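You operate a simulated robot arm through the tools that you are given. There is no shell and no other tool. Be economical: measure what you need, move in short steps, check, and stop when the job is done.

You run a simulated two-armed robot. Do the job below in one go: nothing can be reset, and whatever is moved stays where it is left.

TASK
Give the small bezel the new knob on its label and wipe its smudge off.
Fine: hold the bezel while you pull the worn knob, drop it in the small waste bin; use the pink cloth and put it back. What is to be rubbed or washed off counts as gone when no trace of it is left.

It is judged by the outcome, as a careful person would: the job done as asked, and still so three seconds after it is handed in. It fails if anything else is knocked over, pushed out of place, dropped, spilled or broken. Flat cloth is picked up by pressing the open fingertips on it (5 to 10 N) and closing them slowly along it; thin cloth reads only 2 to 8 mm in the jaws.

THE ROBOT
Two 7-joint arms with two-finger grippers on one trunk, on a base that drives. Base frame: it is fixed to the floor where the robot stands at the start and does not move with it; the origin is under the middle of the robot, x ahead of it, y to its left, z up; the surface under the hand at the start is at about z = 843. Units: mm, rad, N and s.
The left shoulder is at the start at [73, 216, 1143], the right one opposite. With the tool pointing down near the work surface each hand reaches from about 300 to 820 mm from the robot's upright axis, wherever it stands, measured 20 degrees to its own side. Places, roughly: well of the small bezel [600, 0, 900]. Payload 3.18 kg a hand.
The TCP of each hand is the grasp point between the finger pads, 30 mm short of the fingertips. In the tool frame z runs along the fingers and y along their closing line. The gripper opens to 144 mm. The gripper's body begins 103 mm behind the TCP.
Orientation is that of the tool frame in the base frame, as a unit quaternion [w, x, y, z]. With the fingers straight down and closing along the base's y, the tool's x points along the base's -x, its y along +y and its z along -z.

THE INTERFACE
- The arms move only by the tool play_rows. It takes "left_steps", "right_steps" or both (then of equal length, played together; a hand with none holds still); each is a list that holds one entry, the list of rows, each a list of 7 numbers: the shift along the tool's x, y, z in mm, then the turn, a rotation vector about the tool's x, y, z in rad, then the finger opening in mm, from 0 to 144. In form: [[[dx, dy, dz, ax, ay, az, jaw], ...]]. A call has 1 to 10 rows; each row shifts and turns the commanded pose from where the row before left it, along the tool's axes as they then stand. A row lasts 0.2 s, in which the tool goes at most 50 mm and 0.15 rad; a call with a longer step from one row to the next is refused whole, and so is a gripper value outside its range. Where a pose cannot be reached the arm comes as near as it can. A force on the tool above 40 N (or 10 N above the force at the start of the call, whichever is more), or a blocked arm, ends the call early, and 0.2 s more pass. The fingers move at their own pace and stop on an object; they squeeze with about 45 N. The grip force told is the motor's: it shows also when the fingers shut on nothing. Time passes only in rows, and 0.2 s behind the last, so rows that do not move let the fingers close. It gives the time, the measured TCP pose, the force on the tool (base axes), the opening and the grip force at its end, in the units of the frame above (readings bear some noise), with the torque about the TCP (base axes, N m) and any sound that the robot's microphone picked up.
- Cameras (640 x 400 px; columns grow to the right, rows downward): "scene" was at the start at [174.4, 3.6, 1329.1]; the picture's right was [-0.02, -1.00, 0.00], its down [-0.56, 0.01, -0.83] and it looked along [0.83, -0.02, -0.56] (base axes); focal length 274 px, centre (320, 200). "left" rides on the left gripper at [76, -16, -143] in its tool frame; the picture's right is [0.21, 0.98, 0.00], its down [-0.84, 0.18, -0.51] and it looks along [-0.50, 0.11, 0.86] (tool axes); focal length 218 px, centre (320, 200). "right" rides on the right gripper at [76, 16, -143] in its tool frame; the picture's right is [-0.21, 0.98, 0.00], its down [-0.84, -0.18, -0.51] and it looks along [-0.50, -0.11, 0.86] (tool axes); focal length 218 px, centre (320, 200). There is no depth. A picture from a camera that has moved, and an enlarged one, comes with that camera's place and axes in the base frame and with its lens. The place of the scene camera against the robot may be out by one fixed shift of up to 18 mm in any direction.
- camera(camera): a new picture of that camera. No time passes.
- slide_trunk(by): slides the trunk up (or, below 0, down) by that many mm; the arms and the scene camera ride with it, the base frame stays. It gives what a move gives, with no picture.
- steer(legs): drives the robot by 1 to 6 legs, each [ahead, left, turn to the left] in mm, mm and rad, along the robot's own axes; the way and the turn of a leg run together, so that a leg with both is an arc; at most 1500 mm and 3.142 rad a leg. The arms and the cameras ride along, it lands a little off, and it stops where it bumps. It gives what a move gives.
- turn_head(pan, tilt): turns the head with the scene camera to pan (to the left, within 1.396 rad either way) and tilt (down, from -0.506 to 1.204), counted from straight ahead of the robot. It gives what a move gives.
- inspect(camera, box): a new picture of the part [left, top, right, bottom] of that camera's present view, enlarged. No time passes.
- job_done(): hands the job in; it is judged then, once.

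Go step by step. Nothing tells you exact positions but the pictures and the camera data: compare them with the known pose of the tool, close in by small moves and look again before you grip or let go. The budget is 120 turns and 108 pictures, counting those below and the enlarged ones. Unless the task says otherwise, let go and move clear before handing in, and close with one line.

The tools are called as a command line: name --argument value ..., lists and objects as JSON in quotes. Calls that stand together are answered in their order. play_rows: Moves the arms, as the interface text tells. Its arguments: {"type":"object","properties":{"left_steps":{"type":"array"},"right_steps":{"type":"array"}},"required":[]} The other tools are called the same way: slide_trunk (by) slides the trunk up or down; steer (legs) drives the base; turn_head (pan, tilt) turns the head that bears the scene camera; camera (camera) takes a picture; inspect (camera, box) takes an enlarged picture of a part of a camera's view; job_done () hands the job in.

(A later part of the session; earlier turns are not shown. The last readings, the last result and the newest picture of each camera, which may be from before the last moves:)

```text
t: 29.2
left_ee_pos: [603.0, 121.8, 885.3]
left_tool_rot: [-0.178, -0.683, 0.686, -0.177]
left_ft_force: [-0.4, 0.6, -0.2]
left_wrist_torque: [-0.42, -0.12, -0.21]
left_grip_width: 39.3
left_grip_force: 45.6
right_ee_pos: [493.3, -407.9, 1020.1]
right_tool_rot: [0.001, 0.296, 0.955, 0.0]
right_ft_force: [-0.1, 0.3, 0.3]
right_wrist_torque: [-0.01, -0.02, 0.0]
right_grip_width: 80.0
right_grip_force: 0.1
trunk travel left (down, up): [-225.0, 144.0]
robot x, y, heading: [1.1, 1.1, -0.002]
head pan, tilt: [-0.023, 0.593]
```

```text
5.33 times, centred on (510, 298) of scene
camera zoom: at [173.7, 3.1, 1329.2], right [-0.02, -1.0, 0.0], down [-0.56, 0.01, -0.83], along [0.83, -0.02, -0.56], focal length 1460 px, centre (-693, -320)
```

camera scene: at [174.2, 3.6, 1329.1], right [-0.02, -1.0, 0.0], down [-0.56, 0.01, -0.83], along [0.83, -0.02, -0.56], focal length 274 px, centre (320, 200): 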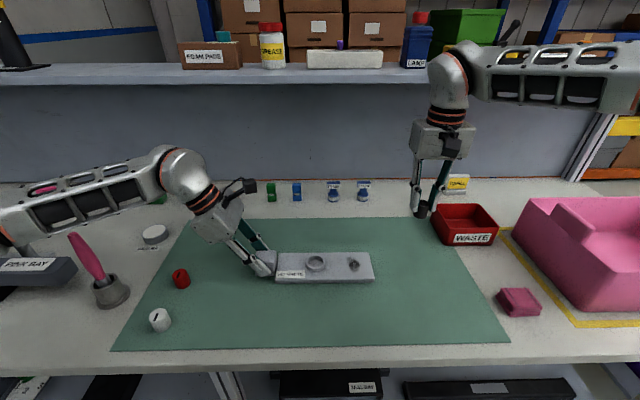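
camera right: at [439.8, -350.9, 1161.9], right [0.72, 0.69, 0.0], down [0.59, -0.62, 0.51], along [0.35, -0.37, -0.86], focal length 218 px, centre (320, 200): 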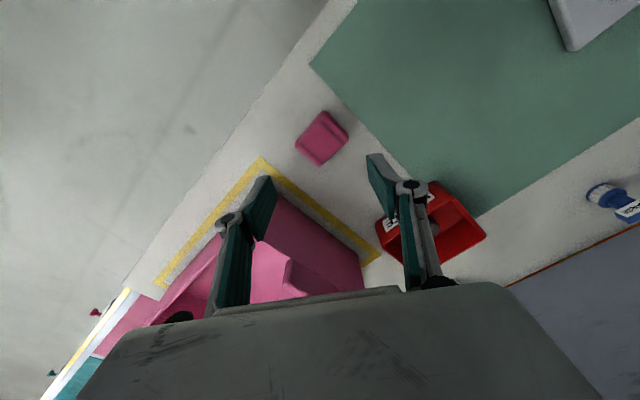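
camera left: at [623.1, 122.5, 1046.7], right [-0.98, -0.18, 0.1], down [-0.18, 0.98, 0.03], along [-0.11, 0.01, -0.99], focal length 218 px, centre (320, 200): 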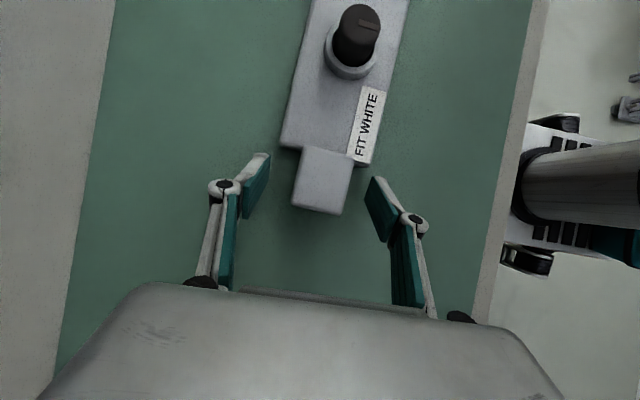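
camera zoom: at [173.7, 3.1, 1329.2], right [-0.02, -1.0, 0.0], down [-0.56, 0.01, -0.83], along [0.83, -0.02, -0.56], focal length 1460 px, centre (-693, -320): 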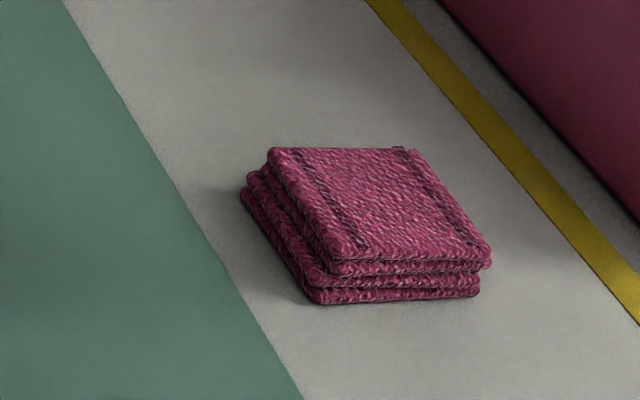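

The cloth is a folded stack of about 60 x 56 mm, roughly 20 high, near (497, -406). I yaw the right hand to close along x, centre it and come lower.

play_rows --right_steps '[[[0, 0, 0, 0, 0, 0.14, 100], [0, 0, 0, 0, 0, 0.14, 100], [0, 0, 0, 0, 0, 0.14, 100], [0, 0, 0, 0, 0, 0.14, 100], [0, 0, 0, 0, 0, 0.14, 100], [0, 0, 0, 0, 0, 0.14, 100], [0, 0, 0, 0, 0, 0.137, 100], [2, 4, 40, 0, 0, 0, 100], [0, 0, 40, 0, 0, 0, 100]]]'

camera --camera "right"

inspect --camera "scene" --box '[440, 230, 600, 330]'

```text
t: 31.2
left_ee_pos: [603.5, 120.7, 884.9]
left_tool_rot: [-0.179, -0.684, 0.685, -0.177]
left_ft_force: [0.6, -1.0, -0.7]
left_wrist_torque: [-0.1, 0.01, 0.06]
left_grip_width: 39.3
left_grip_force: 45.2
right_ee_pos: [499.1, -406.0, 941.1]
right_tool_rot: [0.001, 0.71, 0.705, 0.001]
right_ft_force: [0.2, 0.1, 0.3]
right_wrist_torque: [0.0, -0.01, 0.0]
right_grip_width: 100.0
right_grip_force: 0.1
trunk travel left (down, up): [-225.0, 144.0]
robot x, y, heading: [0.1, 2.8, 0.002]
head pan, tilt: [-0.023, 0.593]
```

```text
72 pictures are left
camera right: at [516.4, -329.0, 1083.7], right [0.98, -0.22, 0.0], down [-0.19, -0.84, 0.51], along [-0.11, -0.5, -0.86], focal length 218 px, centre (320, 200)
```

right: 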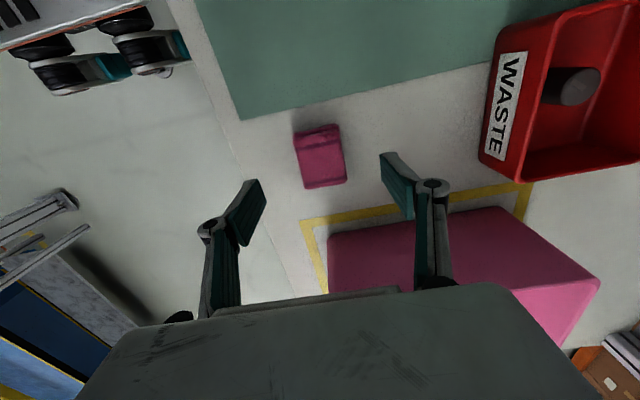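

```text
4.00 times, centred on (520, 280) of scene
camera zoom: at [174.6, 3.4, 1329.0], right [-0.02, -1.0, 0.0], down [-0.56, 0.01, -0.83], along [0.83, -0.02, -0.56], focal length 1095 px, centre (-480, -120)
```

zoom: 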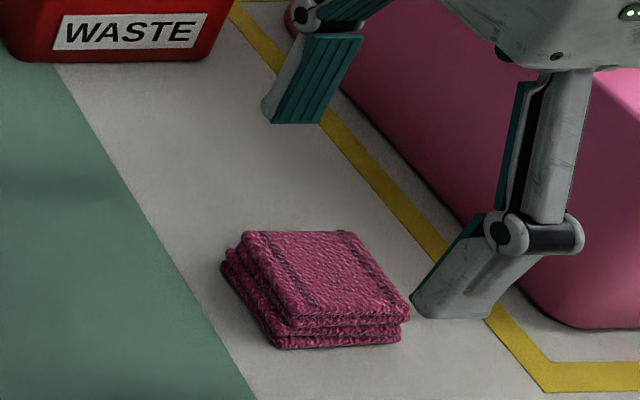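

The cloth lies centred between the fingers. I lower until the tips are about 12 mm above the bench and close gently on the upper layers.

play_rows --right_steps '[[[-1, 0, 30, 0, 0, 0, 90], [0, 0, 26, 0, 0, 0, 80], [0, 0, 0, 0, 0, 0, 70], [0, 0, 0, 0, 0, 0, 60], [0, 0, 0, 0, 0, 0, 54], [0, 0, 0, 0, 0, 0, 48], [0, 0, 0, 0, 0, 0, 44]]]'

camera --camera "right"

inspect --camera "scene" --box '[440, 230, 600, 330]'

```text
t: 32.8
left_ee_pos: [603.3, 120.6, 885.2]
left_tool_rot: [-0.178, -0.684, 0.685, -0.177]
left_ft_force: [0.3, 0.1, -0.2]
left_wrist_torque: [0.03, -0.04, -0.04]
left_grip_width: 39.3
left_grip_force: 44.7
right_ee_pos: [499.1, -405.1, 883.3]
right_tool_rot: [0.0, 0.71, 0.705, 0.001]
right_ft_force: [0.3, 0.3, 0.2]
right_wrist_torque: [-0.01, -0.03, 0.02]
right_grip_width: 48.6
right_grip_force: 45.2
trunk travel left (down, up): [-225.0, 144.0]
robot x, y, heading: [2.6, 1.5, 0.001]
head pan, tilt: [-0.023, 0.593]
```

```text
70 pictures are left
camera right: at [516.3, -329.3, 1026.7], right [0.98, -0.21, 0.0], down [-0.18, -0.84, 0.51], along [-0.11, -0.5, -0.86], focal length 218 px, centre (320, 200)
```

right: 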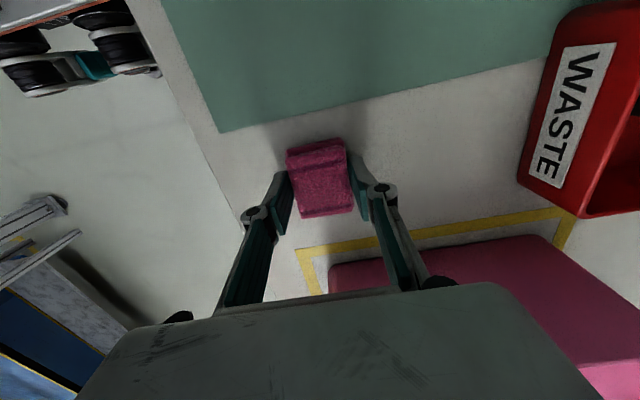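

```text
4.00 times, centred on (520, 280) of scene
camera zoom: at [174.4, 3.6, 1329.1], right [-0.02, -1.0, 0.0], down [-0.56, 0.01, -0.83], along [0.83, -0.02, -0.56], focal length 1095 px, centre (-480, -120)
```

zoom: 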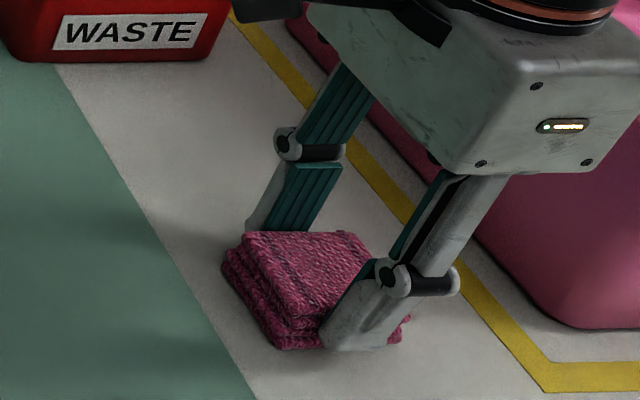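

Gripped at 48.6 mm with full force. I lift and check it hangs whole.

play_rows --right_steps '[[[0, 0, -5, 0, 0, 0, 40], [0, 0, -15, 0, 0, 0, 40], [0, 0, -30, 0, 0, 0, 40], [0, 0, -40, 0, 0, 0, 40], [0, 0, -20, 0, 0, 0, 40]]]'

inspect --camera "scene" --box '[420, 180, 580, 320]'

```text
t: 34.0
left_ee_pos: [604.6, 120.5, 885.4]
left_tool_rot: [-0.178, -0.684, 0.685, -0.177]
left_ft_force: [0.0, 0.0, 0.7]
left_wrist_torque: [0.01, 0.0, -0.01]
left_grip_width: 39.4
left_grip_force: 45.3
right_ee_pos: [499.1, -405.8, 995.2]
right_tool_rot: [0.0, 0.71, 0.704, 0.0]
right_ft_force: [-0.1, -0.5, -1.0]
right_wrist_torque: [0.0, 0.02, 0.01]
right_grip_width: 48.9
right_grip_force: 44.9
trunk travel left (down, up): [-225.0, 144.0]
robot x, y, heading: [-0.3, 0.1, -0.001]
head pan, tilt: [-0.023, 0.593]
```

```text
2.86 times, centred on (500, 250) of scene
camera zoom: at [174.4, 3.7, 1329.1], right [-0.02, -1.0, 0.0], down [-0.56, 0.01, -0.83], along [0.83, -0.02, -0.56], focal length 782 px, centre (-194, 57)
```

zoom: 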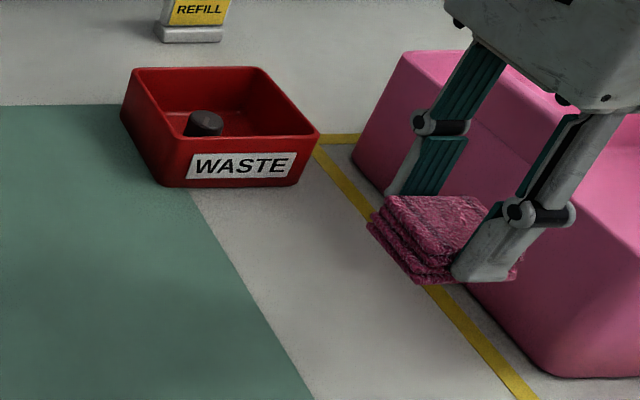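

The stack is held whole. I carry it over the smudge at about (602, -90).

play_rows --right_steps '[[[31.6, 10.3, 0, 0, 0, 0, 40], [31.6, 10.3, 0, 0, 0, 0, 40], [31.6, 10.3, 0, 0, 0, 0, 40], [31.6, 10.3, 0, 0, 0, 0, 40], [31.6, 10.3, 0, 0, 0, 0, 40], [31.6, 10.3, 0, 0, 0, 0, 40], [31.6, 10.3, 0, 0, 0, 0, 40], [31.6, 10.3, 0, 0, 0, 0, 40], [31.6, 10.3, 0, 0, 0, 0, 40], [31.6, 10.3, 0, 0, 0, 0, 40]]]'

camera --camera "right"

inspect --camera "scene" --box '[260, 180, 420, 290]'

inspect --camera "left" --box '[220, 0, 460, 150]'

```text
t: 36.2
left_ee_pos: [604.2, 121.8, 884.4]
left_tool_rot: [-0.178, -0.683, 0.686, -0.177]
left_ft_force: [0.1, -0.3, 0.6]
left_wrist_torque: [0.2, 0.04, -0.05]
left_grip_width: 39.0
left_grip_force: 45.2
right_ee_pos: [604.9, -88.6, 995.4]
right_tool_rot: [0.0, 0.709, 0.705, -0.001]
right_ft_force: [0.2, -0.2, -0.9]
right_wrist_torque: [-0.01, 0.0, -0.01]
right_grip_width: 49.0
right_grip_force: 45.1
trunk travel left (down, up): [-225.0, 144.0]
robot x, y, heading: [2.1, 2.3, 0.003]
head pan, tilt: [-0.023, 0.593]
```

```text
67 pictures are left
camera right: at [621.4, -12.2, 1137.7], right [0.98, -0.21, 0.0], down [-0.18, -0.84, 0.51], along [-0.11, -0.5, -0.86], focal length 218 px, centre (320, 200)
```

right: 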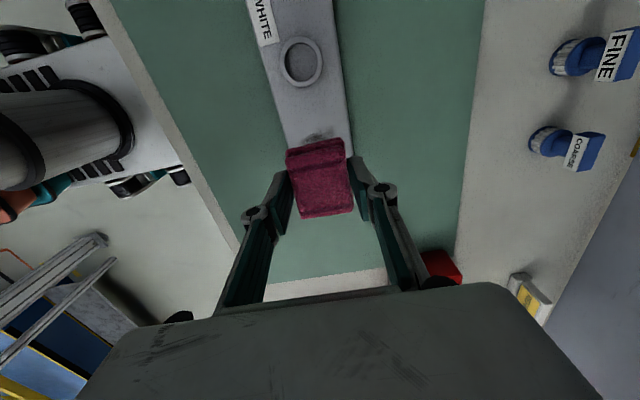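

```text
3.64 times, centred on (340, 235) of scene
camera zoom: at [174.4, 4.4, 1329.1], right [-0.02, -1.0, 0.0], down [-0.56, 0.01, -0.83], along [0.83, -0.02, -0.56], focal length 995 px, centre (247, 73)
```

zoom: 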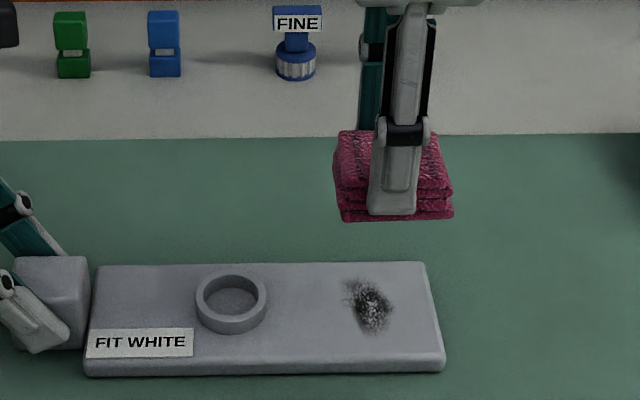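

```text
2.67 times, centred on (340, 75) of left
camera zoom: at [620.9, 123.1, 1047.2], right [-0.98, -0.18, 0.1], down [-0.18, 0.98, 0.03], along [-0.11, 0.01, -0.99], focal length 582 px, centre (267, 533)
```

zoom: 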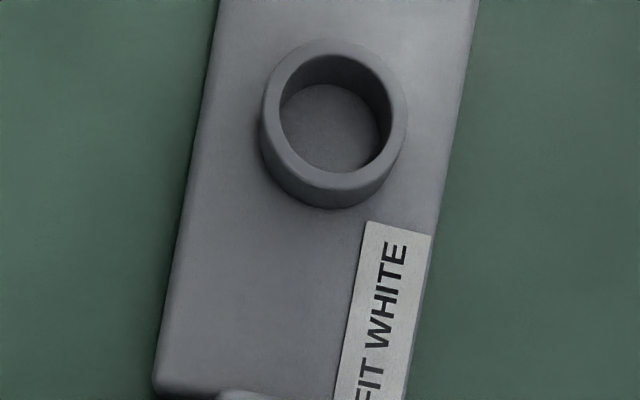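

The cloth is over the smudge. I descend slowly to feel the plate.

play_rows --right_steps '[[[0, 0, 35, 0, 0, 0, 40], [0, -2, 35, 0, 0, 0, 40], [0, 0, 10, 0, 0, 0, 40], [0, 0, 5, 0, 0, 0, 40], [0, 0, 3, 0, 0, 0, 40]]]'

inspect --camera "scene" --box '[300, 200, 420, 290]'

```text
t: 37.4
left_ee_pos: [603.7, 120.2, 885.2]
left_tool_rot: [-0.178, -0.684, 0.685, -0.177]
left_ft_force: [-0.3, 0.0, 0.3]
left_wrist_torque: [-0.11, 0.01, 0.04]
left_grip_width: 39.3
left_grip_force: 45.2
right_ee_pos: [602.2, -89.4, 906.3]
right_tool_rot: [0.0, 0.709, 0.705, 0.0]
right_ft_force: [0.4, -0.1, -1.2]
right_wrist_torque: [-0.01, -0.01, 0.04]
right_grip_width: 48.8
right_grip_force: 45.2
trunk travel left (down, up): [-225.0, 144.0]
robot x, y, heading: [0.4, -0.2, -0.001]
head pan, tilt: [-0.023, 0.593]
```

```text
4.44 times, centred on (360, 245) of scene
camera zoom: at [174.5, 3.6, 1329.1], right [-0.02, -1.0, 0.0], down [-0.56, 0.01, -0.83], along [0.83, -0.02, -0.56], focal length 1217 px, centre (142, 0)
```

zoom: 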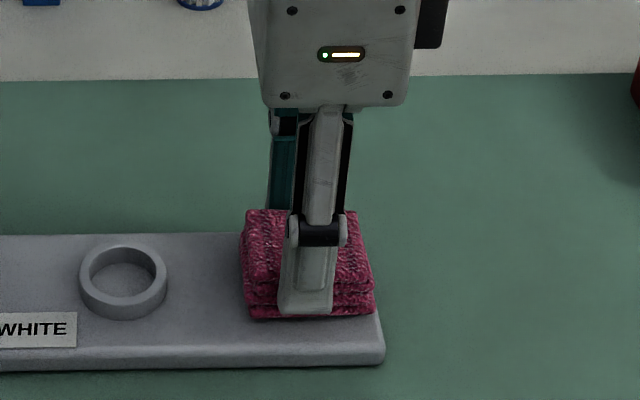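

play_rows --right_steps '[[[0, 0, 2, 0, 0, 0, 40], [0, 0, 2, 0, 0, 0, 40], [0, 0, 2, 0, 0, 0, 40]]]'

```text
t: 38.2
left_ee_pos: [602.4, 122.1, 886.1]
left_tool_rot: [-0.177, -0.684, 0.685, -0.177]
left_ft_force: [1.7, -1.7, -2.3]
left_wrist_torque: [0.33, -0.04, 0.5]
left_grip_width: 39.0
left_grip_force: 45.3
right_ee_pos: [601.3, -91.3, 903.2]
right_tool_rot: [0.001, 0.71, 0.704, 0.003]
right_ft_force: [-1.9, -2.1, 15.6]
right_wrist_torque: [-0.14, 0.27, 0.03]
right_grip_width: 48.7
right_grip_force: 45.0
trunk travel left (down, up): [-225.0, 144.0]
robot x, y, heading: [-0.9, -0.5, -0.003]
head pan, tilt: [-0.023, 0.593]
```

Contact at about 15 N. I ease slightly and scrub in short strokes along x and y.

play_rows --right_steps '[[[0, 0, -0.6, 0, 0, 0, 40], [0, 12, 0, 0, 0, 0, 40], [0, -12, 0, 0, 0, 0, 40], [0, -12, 0, 0, 0, 0, 40], [0, 12, 0, 0, 0, 0, 40], [12, 0, 0, 0, 0, 0, 40], [0, 14, 0, 0, 0, 0, 40], [0, -14, 0, 0, 0, 0, 40], [0, -14, 0, 0, 0, 0, 40], [0, 14, 0, 0, 0, 0, 40]]]'

play_rows --right_steps '[[[-12, 0, 0, 0, 0, 0, 40], [-12, 0, 0, 0, 0, 0, 40], [0, 14, 0, 0, 0, 0, 40], [0, -14, 0, 0, 0, 0, 40], [0, -14, 0, 0, 0, 0, 40], [0, 14, 0, 0, 0, 0, 40], [12, 0, 0, 0, 0, 0, 40], [12, 0, 0, 0, 0, 0, 40], [-12, 0, 0, 0, 0, 0, 40]]]'

inspect --camera "scene" --box '[300, 200, 420, 290]'

```text
t: 40.4
left_ee_pos: [603.8, 122.7, 886.7]
left_tool_rot: [-0.176, -0.684, 0.685, -0.178]
left_ft_force: [7.2, -1.4, -8.9]
left_wrist_torque: [0.49, 0.02, 0.87]
left_grip_width: 39.2
left_grip_force: 44.7
right_ee_pos: [597.2, -76.9, 903.7]
right_tool_rot: [-0.003, 0.709, 0.705, -0.001]
right_ft_force: [-15.1, 0.9, 32.6]
right_wrist_torque: [0.15, 0.3, 0.07]
right_grip_width: 48.6
right_grip_force: 44.8
trunk travel left (down, up): [-225.0, 144.0]
robot x, y, heading: [-1.6, 1.1, -0.0]
head pan, tilt: [-0.023, 0.593]
```

```text
t: 42.4
left_ee_pos: [601.1, 121.2, 886.2]
left_tool_rot: [-0.178, -0.684, 0.685, -0.178]
left_ft_force: [1.8, -7.4, -2.5]
left_wrist_torque: [0.05, -0.01, 0.72]
left_grip_width: 39.4
left_grip_force: 44.9
right_ee_pos: [600.2, -87.3, 902.8]
right_tool_rot: [-0.002, 0.707, 0.707, 0.002]
right_ft_force: [0.8, 9.7, 23.1]
right_wrist_torque: [-0.04, 0.04, -0.01]
right_grip_width: 48.7
right_grip_force: 45.2
trunk travel left (down, up): [-225.0, 144.0]
robot x, y, heading: [-5.7, -1.4, -0.002]
head pan, tilt: [-0.023, 0.593]
```

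```text
4.44 times, centred on (360, 245) of scene
camera zoom: at [173.1, 4.3, 1329.2], right [-0.02, -1.0, 0.0], down [-0.56, 0.01, -0.83], along [0.83, -0.02, -0.56], focal length 1217 px, centre (142, 0)
```

zoom: 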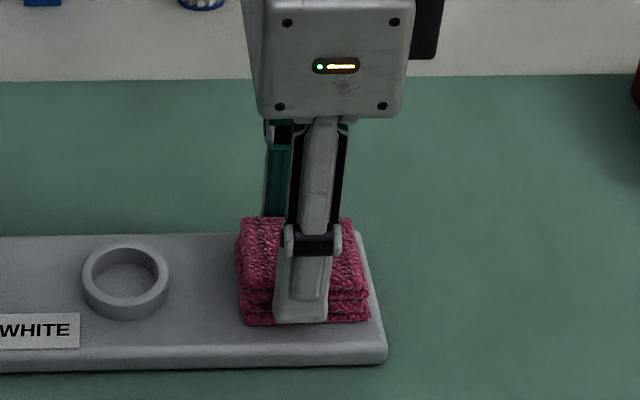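

The scrubbing ran at 20-30 N and the bezel held. I lift and move aside to check the smudge.

play_rows --right_steps '[[[0, 0, -15, 0, 0, 0, 40], [0, 0, -40, 0, 0, 0, 40], [-40, 0, -5, 0, 0, 0, 40], [-40, 0, 0, 0, 0, 0, 40]]]'

inspect --camera "scene" --box '[240, 220, 400, 300]'

inspect --camera "right" --box '[240, 0, 400, 160]'

```text
t: 43.4
left_ee_pos: [603.2, 120.1, 886.1]
left_tool_rot: [-0.177, -0.683, 0.685, -0.179]
left_ft_force: [0.9, -3.4, 6.2]
left_wrist_torque: [0.16, 0.09, 0.1]
left_grip_width: 39.3
left_grip_force: 45.2
right_ee_pos: [600.2, -171.9, 961.3]
right_tool_rot: [0.0, 0.709, 0.706, -0.001]
right_ft_force: [-0.5, 0.9, -0.2]
right_wrist_torque: [0.02, 0.03, 0.01]
right_grip_width: 48.9
right_grip_force: 45.0
trunk travel left (down, up): [-225.0, 144.0]
robot x, y, heading: [0.8, -2.9, 0.006]
head pan, tilt: [-0.023, 0.593]
```

```text
4.00 times, centred on (320, 260) of scene
camera zoom: at [174.0, 3.0, 1329.1], right [-0.02, -1.0, 0.0], down [-0.56, 0.01, -0.83], along [0.83, -0.02, -0.56], focal length 1095 px, centre (320, -40)
```

zoom: 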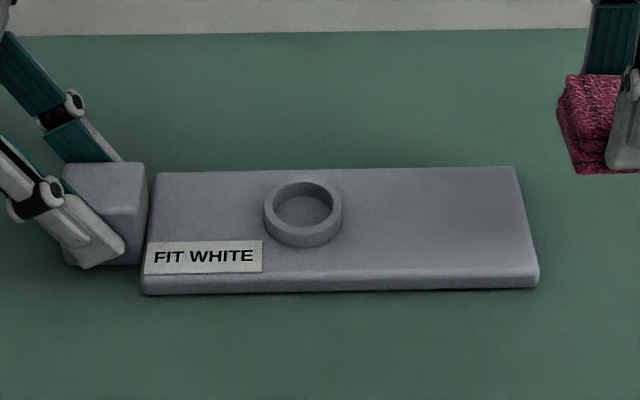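

```text
2.50 times, centred on (320, 80) of right
camera zoom: at [617.7, -94.6, 1103.2], right [0.98, -0.21, 0.0], down [-0.18, -0.84, 0.51], along [-0.11, -0.5, -0.86], focal length 546 px, centre (320, 500)
```

zoom: 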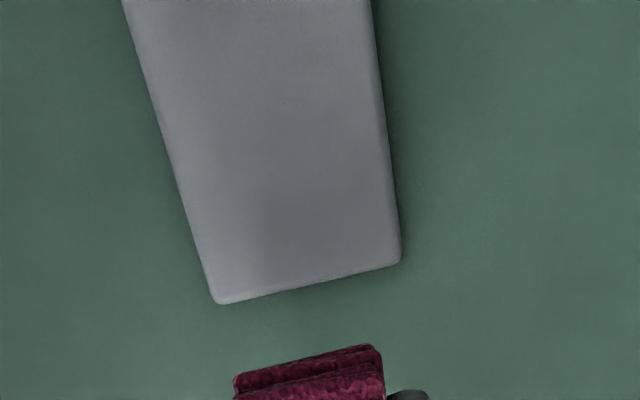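

The smudge appears gone; I check once more enlarged.

inspect --camera "scene" --box '[330, 245, 380, 285]'

inspect --camera "right" --box '[280, 30, 350, 90]'

```text
10.00 times, centred on (355, 265) of scene
camera zoom: at [174.0, 3.0, 1329.1], right [-0.02, -1.0, 0.0], down [-0.56, 0.01, -0.83], along [0.83, -0.02, -0.56], focal length 2737 px, centre (-30, -450)
```

zoom: 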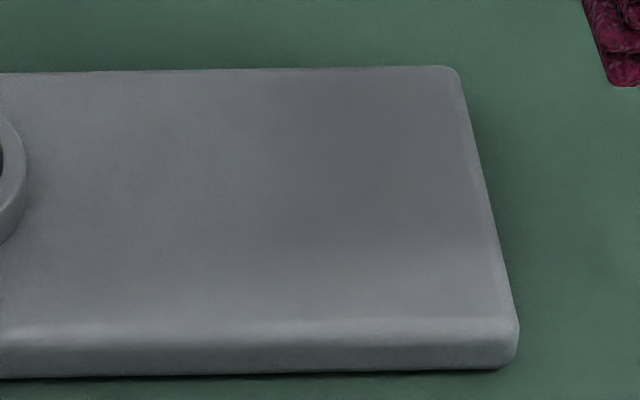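

```text
6.67 times, centred on (315, 60) of right
camera zoom: at [617.7, -94.6, 1103.2], right [0.98, -0.21, 0.0], down [-0.18, -0.84, 0.51], along [-0.11, -0.5, -0.86], focal length 1455 px, centre (353, 1133)
```

zoom: 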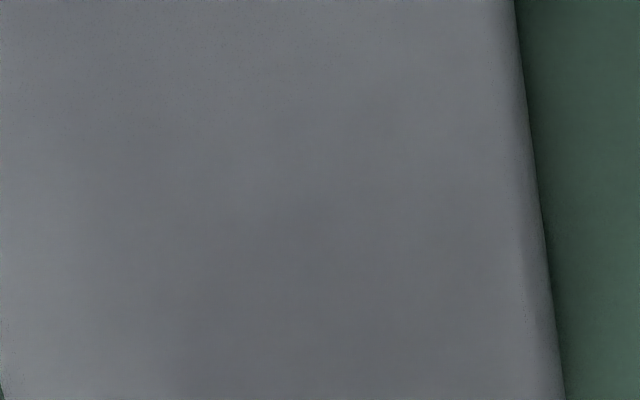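

No trace is left. I carry the cloth back to its spot, TCP (499, -405), and check before lowering.

play_rows --right_steps '[[[-33.4, -14.4, 0, 0, 0, 0, 40], [-33.4, -14.4, 0, 0, 0, 0, 40], [-33.4, -14.4, 0, 0, 0, 0, 40], [-33.4, -14.4, 0, 0, 0, 0, 40], [-33.4, -14.4, 0, 0, 0, 0, 40], [-33.4, -14.4, 0, 0, 0, 0, 40], [-33.4, -14.4, 0, 0, 0, 0, 40], [0, 0, 30, 0, 0, 0, 40], [0, 0, 25, 0, 0, 0, 40]]]'

inspect --camera "scene" --box '[440, 230, 600, 330]'

```text
t: 45.4
left_ee_pos: [602.7, 121.0, 886.5]
left_tool_rot: [-0.178, -0.684, 0.685, -0.177]
left_ft_force: [-1.5, -0.7, 8.1]
left_wrist_torque: [0.15, 0.07, 0.07]
left_grip_width: 39.3
left_grip_force: 44.8
right_ee_pos: [498.7, -403.5, 907.2]
right_tool_rot: [0.0, 0.709, 0.705, 0.0]
right_ft_force: [-0.1, -0.3, -1.1]
right_wrist_torque: [0.01, -0.03, 0.01]
right_grip_width: 48.8
right_grip_force: 44.7
trunk travel left (down, up): [-225.0, 144.0]
robot x, y, heading: [1.9, 2.2, 0.0]
head pan, tilt: [-0.023, 0.593]
```

```text
4.00 times, centred on (520, 280) of scene
camera zoom: at [173.5, 3.5, 1329.2], right [-0.02, -1.0, 0.0], down [-0.56, 0.01, -0.83], along [0.83, -0.02, -0.56], focal length 1095 px, centre (-480, -120)
```

zoom: 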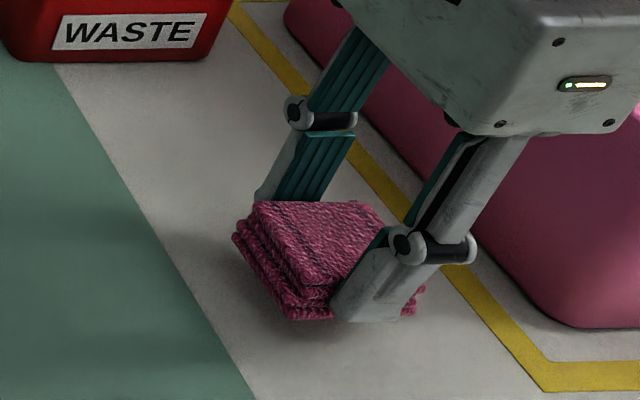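

I lower it the last bit to the bench, release and rise.

play_rows --right_steps '[[[-1.5, 0, 12, 0, 0, 0, 40], [0, 0, 6, 0, 0, 0, 40], [0, 0, 3, 0, 0, 0, 40], [0, 0, 2, 0, 0, 0, 40]]]'

play_rows --right_steps '[[[0, 0, 0, 0, 0, 0, 54], [0, 0, 0, 0, 0, 0, 64], [0, 0, 0, 0, 0, 0, 80], [0, 0, 0, 0, 0, 0, 90], [0, 0, -25, 0, 0, 0, 90], [0, 0, -40, 0, 0, 0, 90], [0, 0, -40, 0, 0, 0, 90]]]'

inspect --camera "scene" --box '[440, 230, 600, 330]'

```text
t: 46.4
left_ee_pos: [603.1, 120.3, 886.6]
left_tool_rot: [-0.178, -0.684, 0.685, -0.177]
left_ft_force: [-2.0, -0.1, 6.8]
left_wrist_torque: [-0.03, 0.19, -0.02]
left_grip_width: 39.3
left_grip_force: 45.0
right_ee_pos: [499.8, -405.8, 883.8]
right_tool_rot: [0.0, 0.709, 0.705, 0.001]
right_ft_force: [0.5, -0.4, 0.7]
right_wrist_torque: [-0.01, 0.03, 0.02]
right_grip_width: 49.0
right_grip_force: 44.8
trunk travel left (down, up): [-225.0, 144.0]
robot x, y, heading: [4.9, 0.9, -0.001]
head pan, tilt: [-0.023, 0.593]
```

```text
t: 48.0
left_ee_pos: [603.2, 121.7, 884.5]
left_tool_rot: [-0.177, -0.684, 0.685, -0.178]
left_ft_force: [-3.1, 0.9, 6.8]
left_wrist_torque: [-0.5, 0.06, -0.17]
left_grip_width: 39.0
left_grip_force: 45.2
right_ee_pos: [499.4, -404.7, 989.5]
right_tool_rot: [0.0, 0.709, 0.705, 0.0]
right_ft_force: [0.1, -0.9, -0.2]
right_wrist_torque: [-0.01, 0.0, -0.03]
right_grip_width: 90.3
right_grip_force: 0.0
trunk travel left (down, up): [-225.0, 144.0]
robot x, y, heading: [-0.1, 0.3, 0.005]
head pan, tilt: [-0.023, 0.593]
```

```text
4.00 times, centred on (520, 280) of scene
camera zoom: at [173.6, 3.6, 1329.2], right [-0.02, -1.0, 0.0], down [-0.56, 0.01, -0.83], along [0.83, -0.02, -0.56], focal length 1095 px, centre (-480, -120)
```

zoom: 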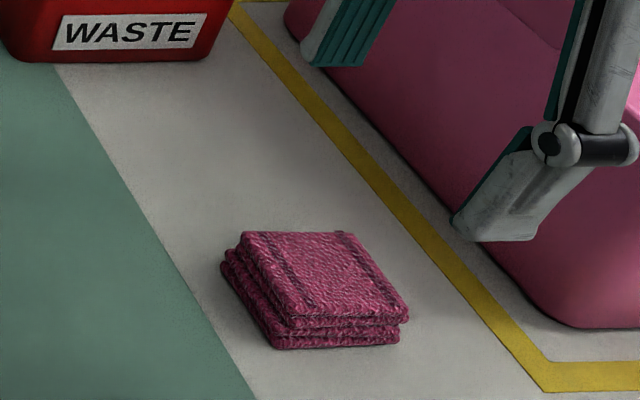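

The cloth is back as it was. Now I release the block with the left hand, rise, straighten it and test the reach over the well in this yaw.

play_rows --left_steps '[[[0, 0, 0, 0, 0, 0, 44], [0, 0, 0, 0, 0, 0, 56], [0, 0, 0, 0, 0, 0, 80], [0, 0, 0, 0, 0, 0, 84], [12, 0, -22, 0, 0, 0, 84], [20, 0, -37, 0, 0, 0, 84], [20, 0, -37, 0, 0, 0, 84], [10, 0, -20, 0, 0, 0, 84]]]'

play_rows --left_steps '[[[0, 0, 0, 0, -0.125, 0, 84], [0, 0, 0, 0, -0.125, 0, 84], [0, 0, 0, 0, -0.125, 0, 84], [0, 0, 0, 0, -0.128, 0, 84], [40, 0, 0, 0, 0, 0, 84], [40, 0, 0, 0, 0, 0, 84], [43, 0, 0, 0, 0, 0, 84]]]'

camera --camera "left"

camera --camera "scene"

```text
t: 49.8
left_ee_pos: [602.0, 122.8, 1016.9]
left_tool_rot: [-0.177, -0.684, 0.685, -0.177]
left_ft_force: [0.8, -0.5, -0.9]
left_wrist_torque: [-0.01, 0.01, 0.05]
left_grip_width: 84.0
left_grip_force: 0.1
right_ee_pos: [500.4, -404.3, 987.9]
right_tool_rot: [0.0, 0.709, 0.705, 0.0]
right_ft_force: [0.4, 0.6, 0.2]
right_wrist_torque: [-0.02, -0.01, 0.02]
right_grip_width: 89.9
right_grip_force: 0.1
trunk travel left (down, up): [-225.0, 144.0]
robot x, y, heading: [-0.0, -0.7, 0.002]
head pan, tilt: [-0.023, 0.593]
```

```text
t: 51.4
left_ee_pos: [603.4, -1.5, 1017.0]
left_tool_rot: [-0.001, -0.706, 0.708, -0.001]
left_ft_force: [-0.4, -0.1, -0.3]
left_wrist_torque: [0.05, -0.02, 0.01]
left_grip_width: 83.8
left_grip_force: 0.2
right_ee_pos: [499.5, -406.5, 987.6]
right_tool_rot: [-0.001, 0.71, 0.704, 0.0]
right_ft_force: [-0.6, -1.1, 0.3]
right_wrist_torque: [0.04, 0.0, -0.01]
right_grip_width: 90.3
right_grip_force: 0.1
trunk travel left (down, up): [-225.0, 144.0]
robot x, y, heading: [1.8, 0.1, 0.002]
head pan, tilt: [-0.023, 0.593]
```

```text
56 pictures are left
camera left: at [620.1, -78.2, 1159.5], right [-0.98, -0.21, 0.0], down [-0.18, 0.84, 0.5], along [-0.1, 0.49, -0.86], focal length 218 px, centre (320, 200)
```

left: 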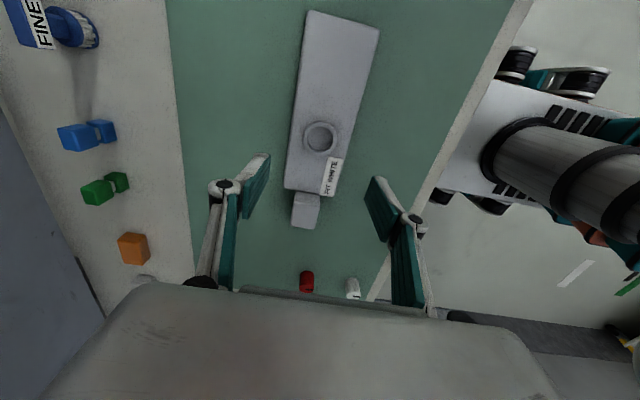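

```text
55 pictures are left
camera scene: at [174.4, 2.1, 1329.1], right [-0.02, -1.0, 0.0], down [-0.56, 0.01, -0.83], along [0.83, -0.02, -0.56], focal length 274 px, centre (320, 200)
```

scene: 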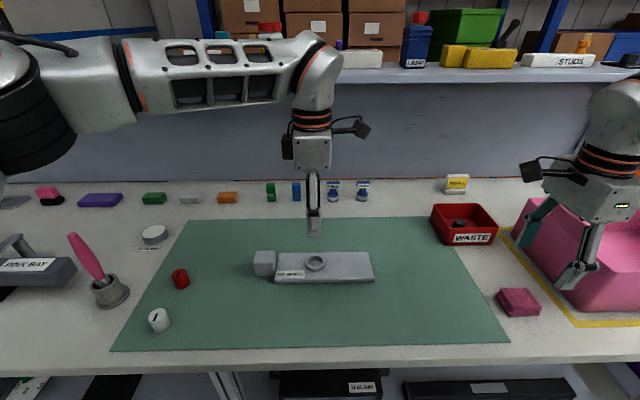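

The left hand reaches the well in this yaw, so I can carry the knob without turning it. I move over the white knob.

play_rows --left_steps '[[[-36, 17.1, 0, 0, 0, 0, 84], [-36, 17.1, 0, 0, 0, 0, 84], [-36, 17.1, 0, 0, 0, 0, 84], [-36, 17.1, 0, 0, 0, 0, 84], [-36, 17.1, 0, 0, 0, 0, 84], [-36, 17.1, 0, 0, 0, 0, 84], [-36, 17.1, 0, 0, 0, 0, 70], [-36, 17.1, 0, 0, 0, 0, 60]]]'

camera --camera "left"

```text
t: 53.2
left_ee_pos: [465.1, 289.8, 1015.2]
left_tool_rot: [-0.001, -0.706, 0.708, -0.002]
left_ft_force: [-0.1, 1.3, 0.0]
left_wrist_torque: [0.0, -0.01, -0.01]
left_grip_width: 60.0
left_grip_force: 0.0
right_ee_pos: [498.9, -403.4, 988.4]
right_tool_rot: [0.001, 0.709, 0.705, 0.0]
right_ft_force: [-0.1, 0.9, 0.1]
right_wrist_torque: [0.0, -0.04, 0.0]
right_grip_width: 89.9
right_grip_force: 0.1
trunk travel left (down, up): [-225.0, 144.0]
robot x, y, heading: [2.2, 1.2, -0.002]
head pan, tilt: [-0.023, 0.593]
```

```text
54 pictures are left
camera left: at [483.1, 212.2, 1159.6], right [-0.98, -0.21, 0.0], down [-0.18, 0.85, 0.5], along [-0.1, 0.49, -0.86], focal length 218 px, centre (320, 200)
```

left: 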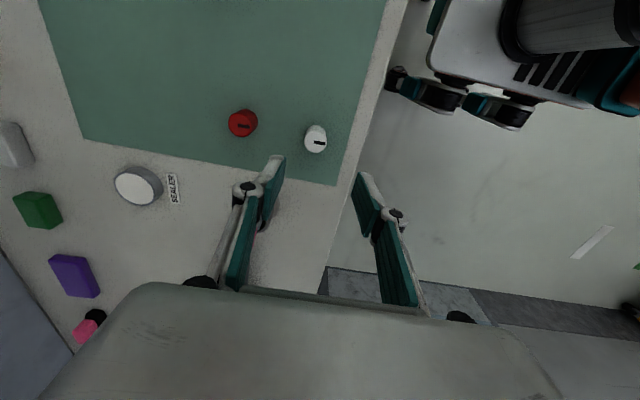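

The white knob's top is near (472, 289, 878), its mark already lying along x like the worn one. I shift and descend to check.

play_rows --left_steps '[[[0, -6, 40, 0, 0, 0, 60], [0, 0, 40, 0, 0, 0, 60], [0, 0, 10, 0, 0, 0, 60]]]'

inspect --camera "left" --box '[220, 80, 420, 240]'

inspect --camera "scene" --box '[100, 250, 230, 350]'

```text
t: 54.0
left_ee_pos: [472.5, 288.1, 926.5]
left_tool_rot: [-0.001, -0.706, 0.708, -0.002]
left_ft_force: [0.1, 0.0, 0.9]
left_wrist_torque: [-0.03, 0.03, 0.0]
left_grip_width: 59.8
left_grip_force: 0.0
right_ee_pos: [500.2, -405.2, 988.3]
right_tool_rot: [0.0, 0.709, 0.705, 0.0]
right_ft_force: [0.1, 1.3, -0.1]
right_wrist_torque: [0.0, -0.02, -0.01]
right_grip_width: 89.6
right_grip_force: 0.1
trunk travel left (down, up): [-225.0, 144.0]
robot x, y, heading: [-0.5, -0.9, -0.001]
head pan, tilt: [-0.023, 0.593]
```

```text
2.50 times, centred on (320, 160) of left
camera zoom: at [489.5, 210.8, 1069.6], right [-0.98, -0.21, 0.0], down [-0.18, 0.85, 0.5], along [-0.1, 0.49, -0.86], focal length 546 px, centre (320, 300)
```

zoom: 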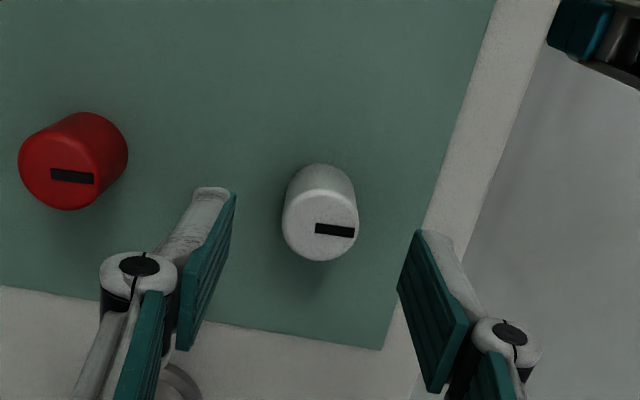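

```text
4.00 times, centred on (165, 300) of scene
camera zoom: at [174.4, 3.8, 1329.1], right [-0.02, -1.0, 0.0], down [-0.56, 0.01, -0.83], along [0.83, -0.02, -0.56], focal length 1095 px, centre (940, -200)
```

zoom: 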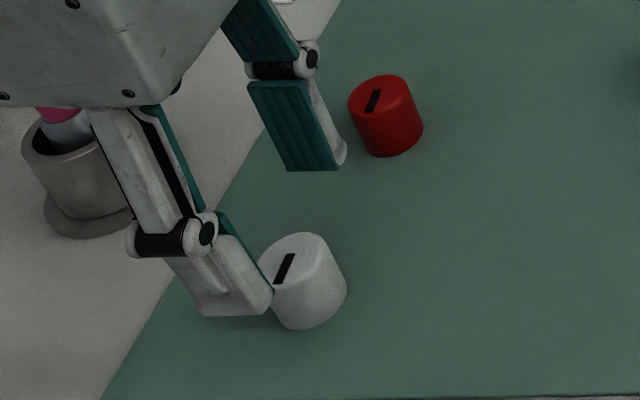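

The knob is centred between the fingers. I go down to TCP 890 and close on its upper part.

play_rows --left_steps '[[[1, -1, 20, 0, 0, 0, 60], [0, 0, 16, 0, 0, 0, 60], [0, 0, 0, 0, 0, 0, 44], [0, 0, 0, 0, 0, 0, 36], [0, 0, 0, 0, 0, 0, 31], [0, 0, 0, 0, 0, 0, 27], [0, 0, 0, 0, 0, 0, 22], [0, 0, 0, 0, 0, 0, 22]]]'

play_rows --left_steps '[[[0, 0, -5, 0, 0, 0, 22], [0, 0, -20, 0, 0, 0, 22], [0, 0, -40, 0, 0, 0, 22], [0, 0, -40, 0, 0, 0, 22]]]'

inspect --camera "scene" --box '[80, 170, 280, 330]'

inspect --camera "left" --box '[220, 80, 420, 240]'

```text
t: 55.8
left_ee_pos: [473.0, 286.2, 890.4]
left_tool_rot: [-0.002, -0.706, 0.708, -0.003]
left_ft_force: [0.2, 0.2, 0.1]
left_wrist_torque: [0.0, 0.01, -0.04]
left_grip_width: 27.0
left_grip_force: 44.9
right_ee_pos: [498.9, -404.6, 988.1]
right_tool_rot: [0.001, 0.709, 0.705, -0.001]
right_ft_force: [0.3, 0.4, -0.2]
right_wrist_torque: [0.01, 0.0, 0.0]
right_grip_width: 89.9
right_grip_force: 0.0
trunk travel left (down, up): [-225.0, 144.0]
robot x, y, heading: [0.7, 0.4, 0.002]
head pan, tilt: [-0.023, 0.593]
```

```text
t: 56.8
left_ee_pos: [472.4, 286.2, 995.3]
left_tool_rot: [-0.003, -0.707, 0.708, -0.002]
left_ft_force: [-0.3, -0.9, 0.2]
left_wrist_torque: [-0.02, -0.03, -0.01]
left_grip_width: 27.1
left_grip_force: 44.5
right_ee_pos: [499.0, -405.3, 988.5]
right_tool_rot: [0.0, 0.709, 0.706, 0.0]
right_ft_force: [0.3, 0.7, 0.5]
right_wrist_torque: [-0.02, -0.02, 0.02]
right_grip_width: 90.3
right_grip_force: 0.0
trunk travel left (down, up): [-225.0, 144.0]
robot x, y, heading: [-1.2, 0.2, 0.002]
head pan, tilt: [-0.023, 0.593]
```

```text
2.50 times, centred on (180, 250) of scene
camera zoom: at [173.9, 3.4, 1329.2], right [-0.02, -1.0, 0.0], down [-0.56, 0.01, -0.83], along [0.83, -0.02, -0.56], focal length 684 px, centre (670, 75)
```

zoom: 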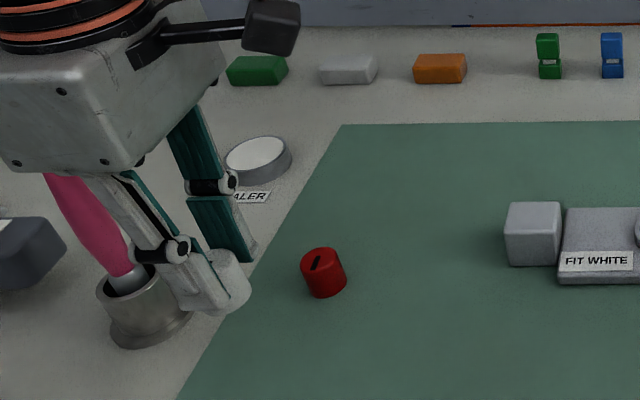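

```text
2.50 times, centred on (320, 160) of left
camera zoom: at [489.6, 210.3, 1138.5], right [-0.98, -0.21, 0.0], down [-0.18, 0.85, 0.5], along [-0.1, 0.49, -0.86], focal length 546 px, centre (320, 300)
```

zoom: 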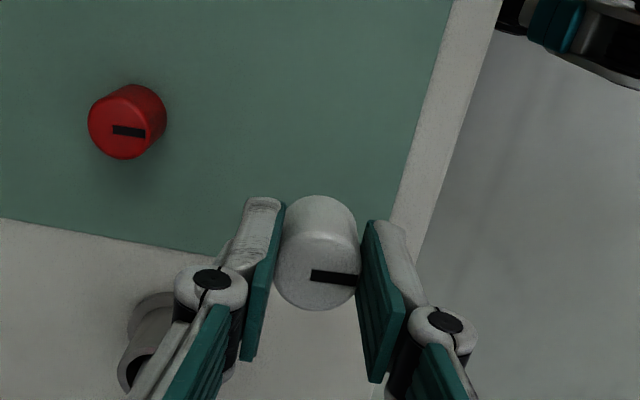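

The white knob is firmly held. I carry it above the well.

play_rows --left_steps '[[[36, -16.2, 0, 0, 0, 0, 22], [36, -16.2, 0, 0, 0, 0, 22], [36, -16.2, 0, 0, 0, 0, 22], [36, -16.2, 0, 0, 0, 0, 22], [36, -16.2, 0, 0, 0, 0, 22], [36, -16.2, 0, 0, 0, 0, 22], [36, -16.2, 0, 0, 0, 0, 22], [36, -16.2, 0, 0, 0, 0, 22], [0, 0, 30, 0, 0, 0, 22], [0, 0, 20, 0, 0, 0, 22]]]'

inspect --camera "scene" --box '[260, 210, 380, 290]'

inspect --camera "left" --box '[220, 80, 420, 240]'

```text
t: 59.0
left_ee_pos: [603.3, -2.7, 946.5]
left_tool_rot: [0.001, 0.707, -0.707, 0.002]
left_ft_force: [-0.8, -0.4, -0.9]
left_wrist_torque: [0.02, -0.01, 0.0]
left_grip_width: 27.5
left_grip_force: 45.0
right_ee_pos: [498.2, -406.0, 987.8]
right_tool_rot: [0.0, 0.709, 0.705, 0.0]
right_ft_force: [0.3, 0.1, 0.1]
right_wrist_torque: [0.0, 0.01, 0.02]
right_grip_width: 90.1
right_grip_force: 0.1
trunk travel left (down, up): [-225.0, 144.0]
robot x, y, heading: [-1.1, -1.4, 0.001]
head pan, tilt: [-0.023, 0.593]
```

```text
5.00 times, centred on (320, 250) of scene
camera zoom: at [174.5, 3.1, 1329.0], right [-0.02, -1.0, 0.0], down [-0.56, 0.01, -0.83], along [0.83, -0.02, -0.56], focal length 1369 px, centre (320, -50)
```

zoom: 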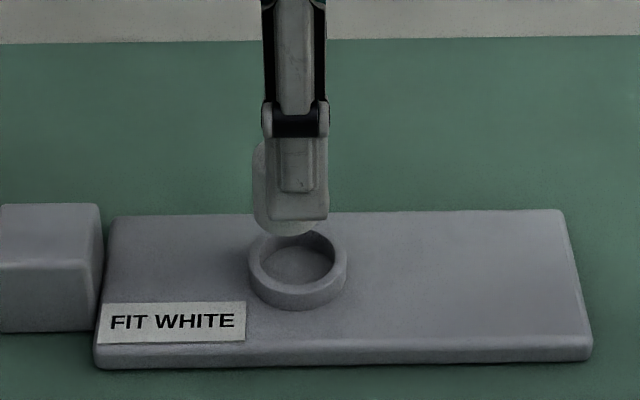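

```text
2.50 times, centred on (320, 160) of left
camera zoom: at [620.2, -79.3, 1088.9], right [-0.98, -0.21, 0.0], down [-0.18, 0.85, 0.5], along [-0.11, 0.49, -0.86], focal length 546 px, centre (320, 300)
```

zoom: 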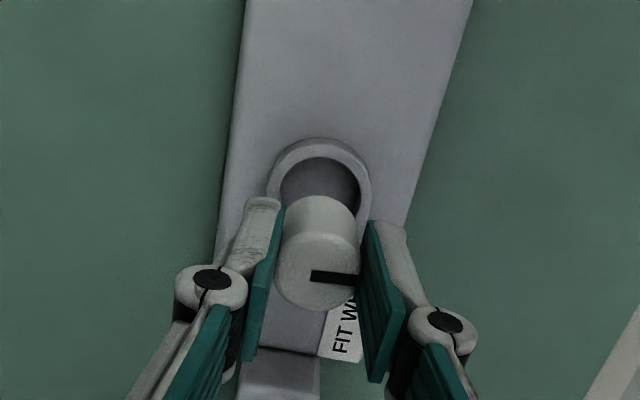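

The knob is about 4 mm too far left of the well and aligned in x. I correct that and come down to just above the ring.

play_rows --left_steps '[[[4.2, 0, 8, 0, 0, 0, 22], [0, 0, 12, 0, 0, 0, 22], [0, 0, 0, 0, 0, 0, 22]]]'

inspect --camera "scene" --box '[285, 230, 345, 280]'

inspect --camera "left" --box '[260, 110, 380, 200]'

```text
t: 59.8
left_ee_pos: [602.9, -5.2, 926.9]
left_tool_rot: [-0.001, -0.707, 0.707, -0.002]
left_ft_force: [0.5, 0.8, -0.3]
left_wrist_torque: [-0.03, 0.01, 0.0]
left_grip_width: 27.1
left_grip_force: 45.1
right_ee_pos: [498.5, -406.1, 986.9]
right_tool_rot: [0.0, 0.709, 0.705, 0.0]
right_ft_force: [0.7, 0.4, -1.1]
right_wrist_torque: [0.01, 0.03, -0.01]
right_grip_width: 90.0
right_grip_force: 0.1
trunk travel left (down, up): [-225.0, 144.0]
robot x, y, heading: [-3.1, 1.0, -0.004]
head pan, tilt: [-0.023, 0.593]
```

```text
8.00 times, centred on (315, 255) of scene
camera zoom: at [174.3, 3.5, 1329.1], right [-0.02, -1.0, 0.0], down [-0.56, 0.01, -0.83], along [0.83, -0.02, -0.56], focal length 2190 px, centre (360, -240)
```

zoom: 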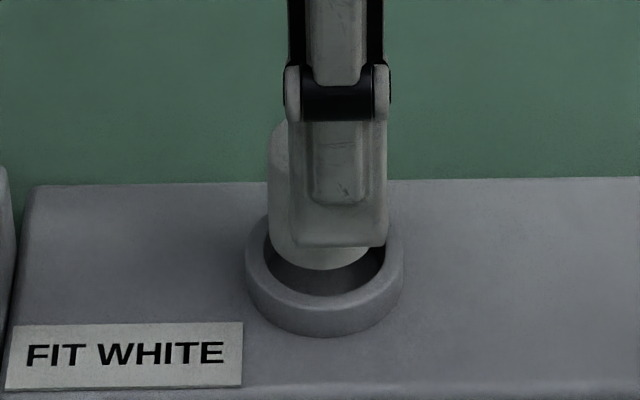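

```text
4.44 times, centred on (320, 155) of left
camera zoom: at [619.8, -82.7, 1069.0], right [-0.98, -0.21, 0.0], down [-0.18, 0.85, 0.5], along [-0.1, 0.49, -0.86], focal length 970 px, centre (320, 400)
```

zoom: 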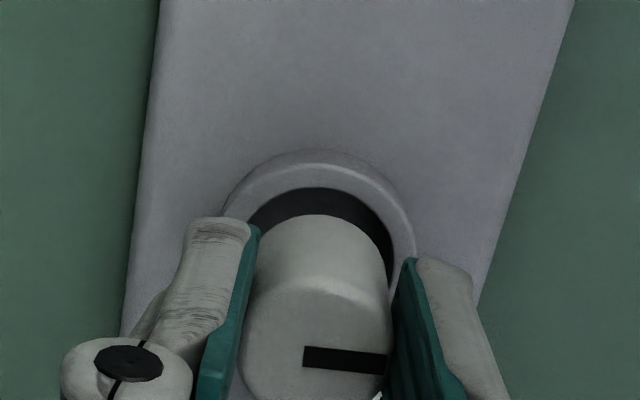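

The knob is lined up with the well in both views with about 3 mm of clearance. I lower it in slowly, watching the force.

play_rows --left_steps '[[[0, 0, 5, 0, 0, 0, 22], [0, 0, 4, 0, 0, 0, 22], [0, 0, 3, 0, 0, 0, 22], [0, 0, 2, 0, 0, 0, 22], [0, 0, 0, 0, 0, 0, 22]]]'

inspect --camera "scene" --box '[285, 230, 345, 280]'

```text
t: 61.0
left_ee_pos: [602.2, -6.1, 913.0]
left_tool_rot: [-0.002, -0.706, 0.708, -0.002]
left_ft_force: [-0.4, -0.8, -0.3]
left_wrist_torque: [0.0, -0.05, 0.0]
left_grip_width: 27.1
left_grip_force: 44.5
right_ee_pos: [499.1, -405.6, 987.3]
right_tool_rot: [0.0, 0.709, 0.705, 0.001]
right_ft_force: [-0.6, 0.3, 0.6]
right_wrist_torque: [0.01, -0.01, 0.02]
right_grip_width: 90.2
right_grip_force: 0.2
trunk travel left (down, up): [-225.0, 144.0]
robot x, y, heading: [-0.8, 0.9, -0.001]
head pan, tilt: [-0.023, 0.593]
```

```text
8.00 times, centred on (315, 255) of scene
camera zoom: at [174.4, 3.6, 1329.1], right [-0.02, -1.0, 0.0], down [-0.56, 0.01, -0.83], along [0.83, -0.02, -0.56], focal length 2190 px, centre (360, -240)
```

zoom: 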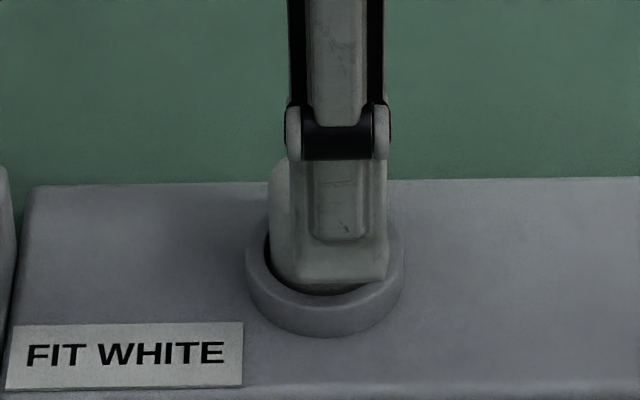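

It is entering the ring freely. I continue down in small steps until it seats.

play_rows --left_steps '[[[0, 0, 2, 0, 0, 0, 22], [0, 0, 2, 0, 0, 0, 22], [0, 0, 1.5, 0, 0, 0, 22], [0, 0, 1, 0, 0, 0, 22], [0, 0, 0, 0, 0, 0, 22]]]'

inspect --camera "scene" --box '[285, 230, 345, 280]'

```text
t: 62.2
left_ee_pos: [602.3, -6.2, 906.0]
left_tool_rot: [-0.001, -0.707, 0.708, -0.002]
left_ft_force: [0.8, -0.7, 0.1]
left_wrist_torque: [-0.01, 0.02, -0.03]
left_grip_width: 27.3
left_grip_force: 44.7
right_ee_pos: [499.9, -404.7, 987.2]
right_tool_rot: [0.0, 0.709, 0.705, 0.001]
right_ft_force: [0.6, 0.4, -1.0]
right_wrist_torque: [-0.03, 0.03, 0.0]
right_grip_width: 89.8
right_grip_force: 0.1
trunk travel left (down, up): [-225.0, 144.0]
robot x, y, heading: [2.1, -2.6, -0.001]
head pan, tilt: [-0.023, 0.593]
```

```text
8.00 times, centred on (315, 255) of scene
camera zoom: at [174.4, 3.6, 1329.1], right [-0.02, -1.0, 0.0], down [-0.56, 0.01, -0.83], along [0.83, -0.02, -0.56], focal length 2190 px, centre (360, -240)
```

zoom: 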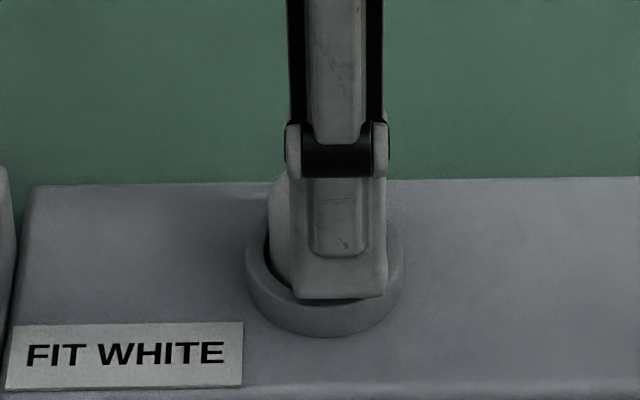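

play_rows --left_steps '[[[0, 0, 1, 0, 0, 0, 22], [0, 0, 1, 0, 0, 0, 22], [0, 0, 0, 0, 0, 0, 22]]]'

```text
t: 63.0
left_ee_pos: [602.9, -5.4, 905.2]
left_tool_rot: [-0.002, -0.706, 0.708, -0.003]
left_ft_force: [-0.4, 1.0, 12.1]
left_wrist_torque: [0.11, -0.02, 0.02]
left_grip_width: 27.1
left_grip_force: 44.8
right_ee_pos: [499.5, -405.1, 988.7]
right_tool_rot: [0.001, 0.709, 0.706, 0.001]
right_ft_force: [0.1, -0.4, -0.3]
right_wrist_torque: [0.02, -0.01, -0.02]
right_grip_width: 90.0
right_grip_force: 0.0
trunk travel left (down, up): [-225.0, 144.0]
robot x, y, heading: [1.3, -1.6, -0.001]
head pan, tilt: [-0.023, 0.593]
```

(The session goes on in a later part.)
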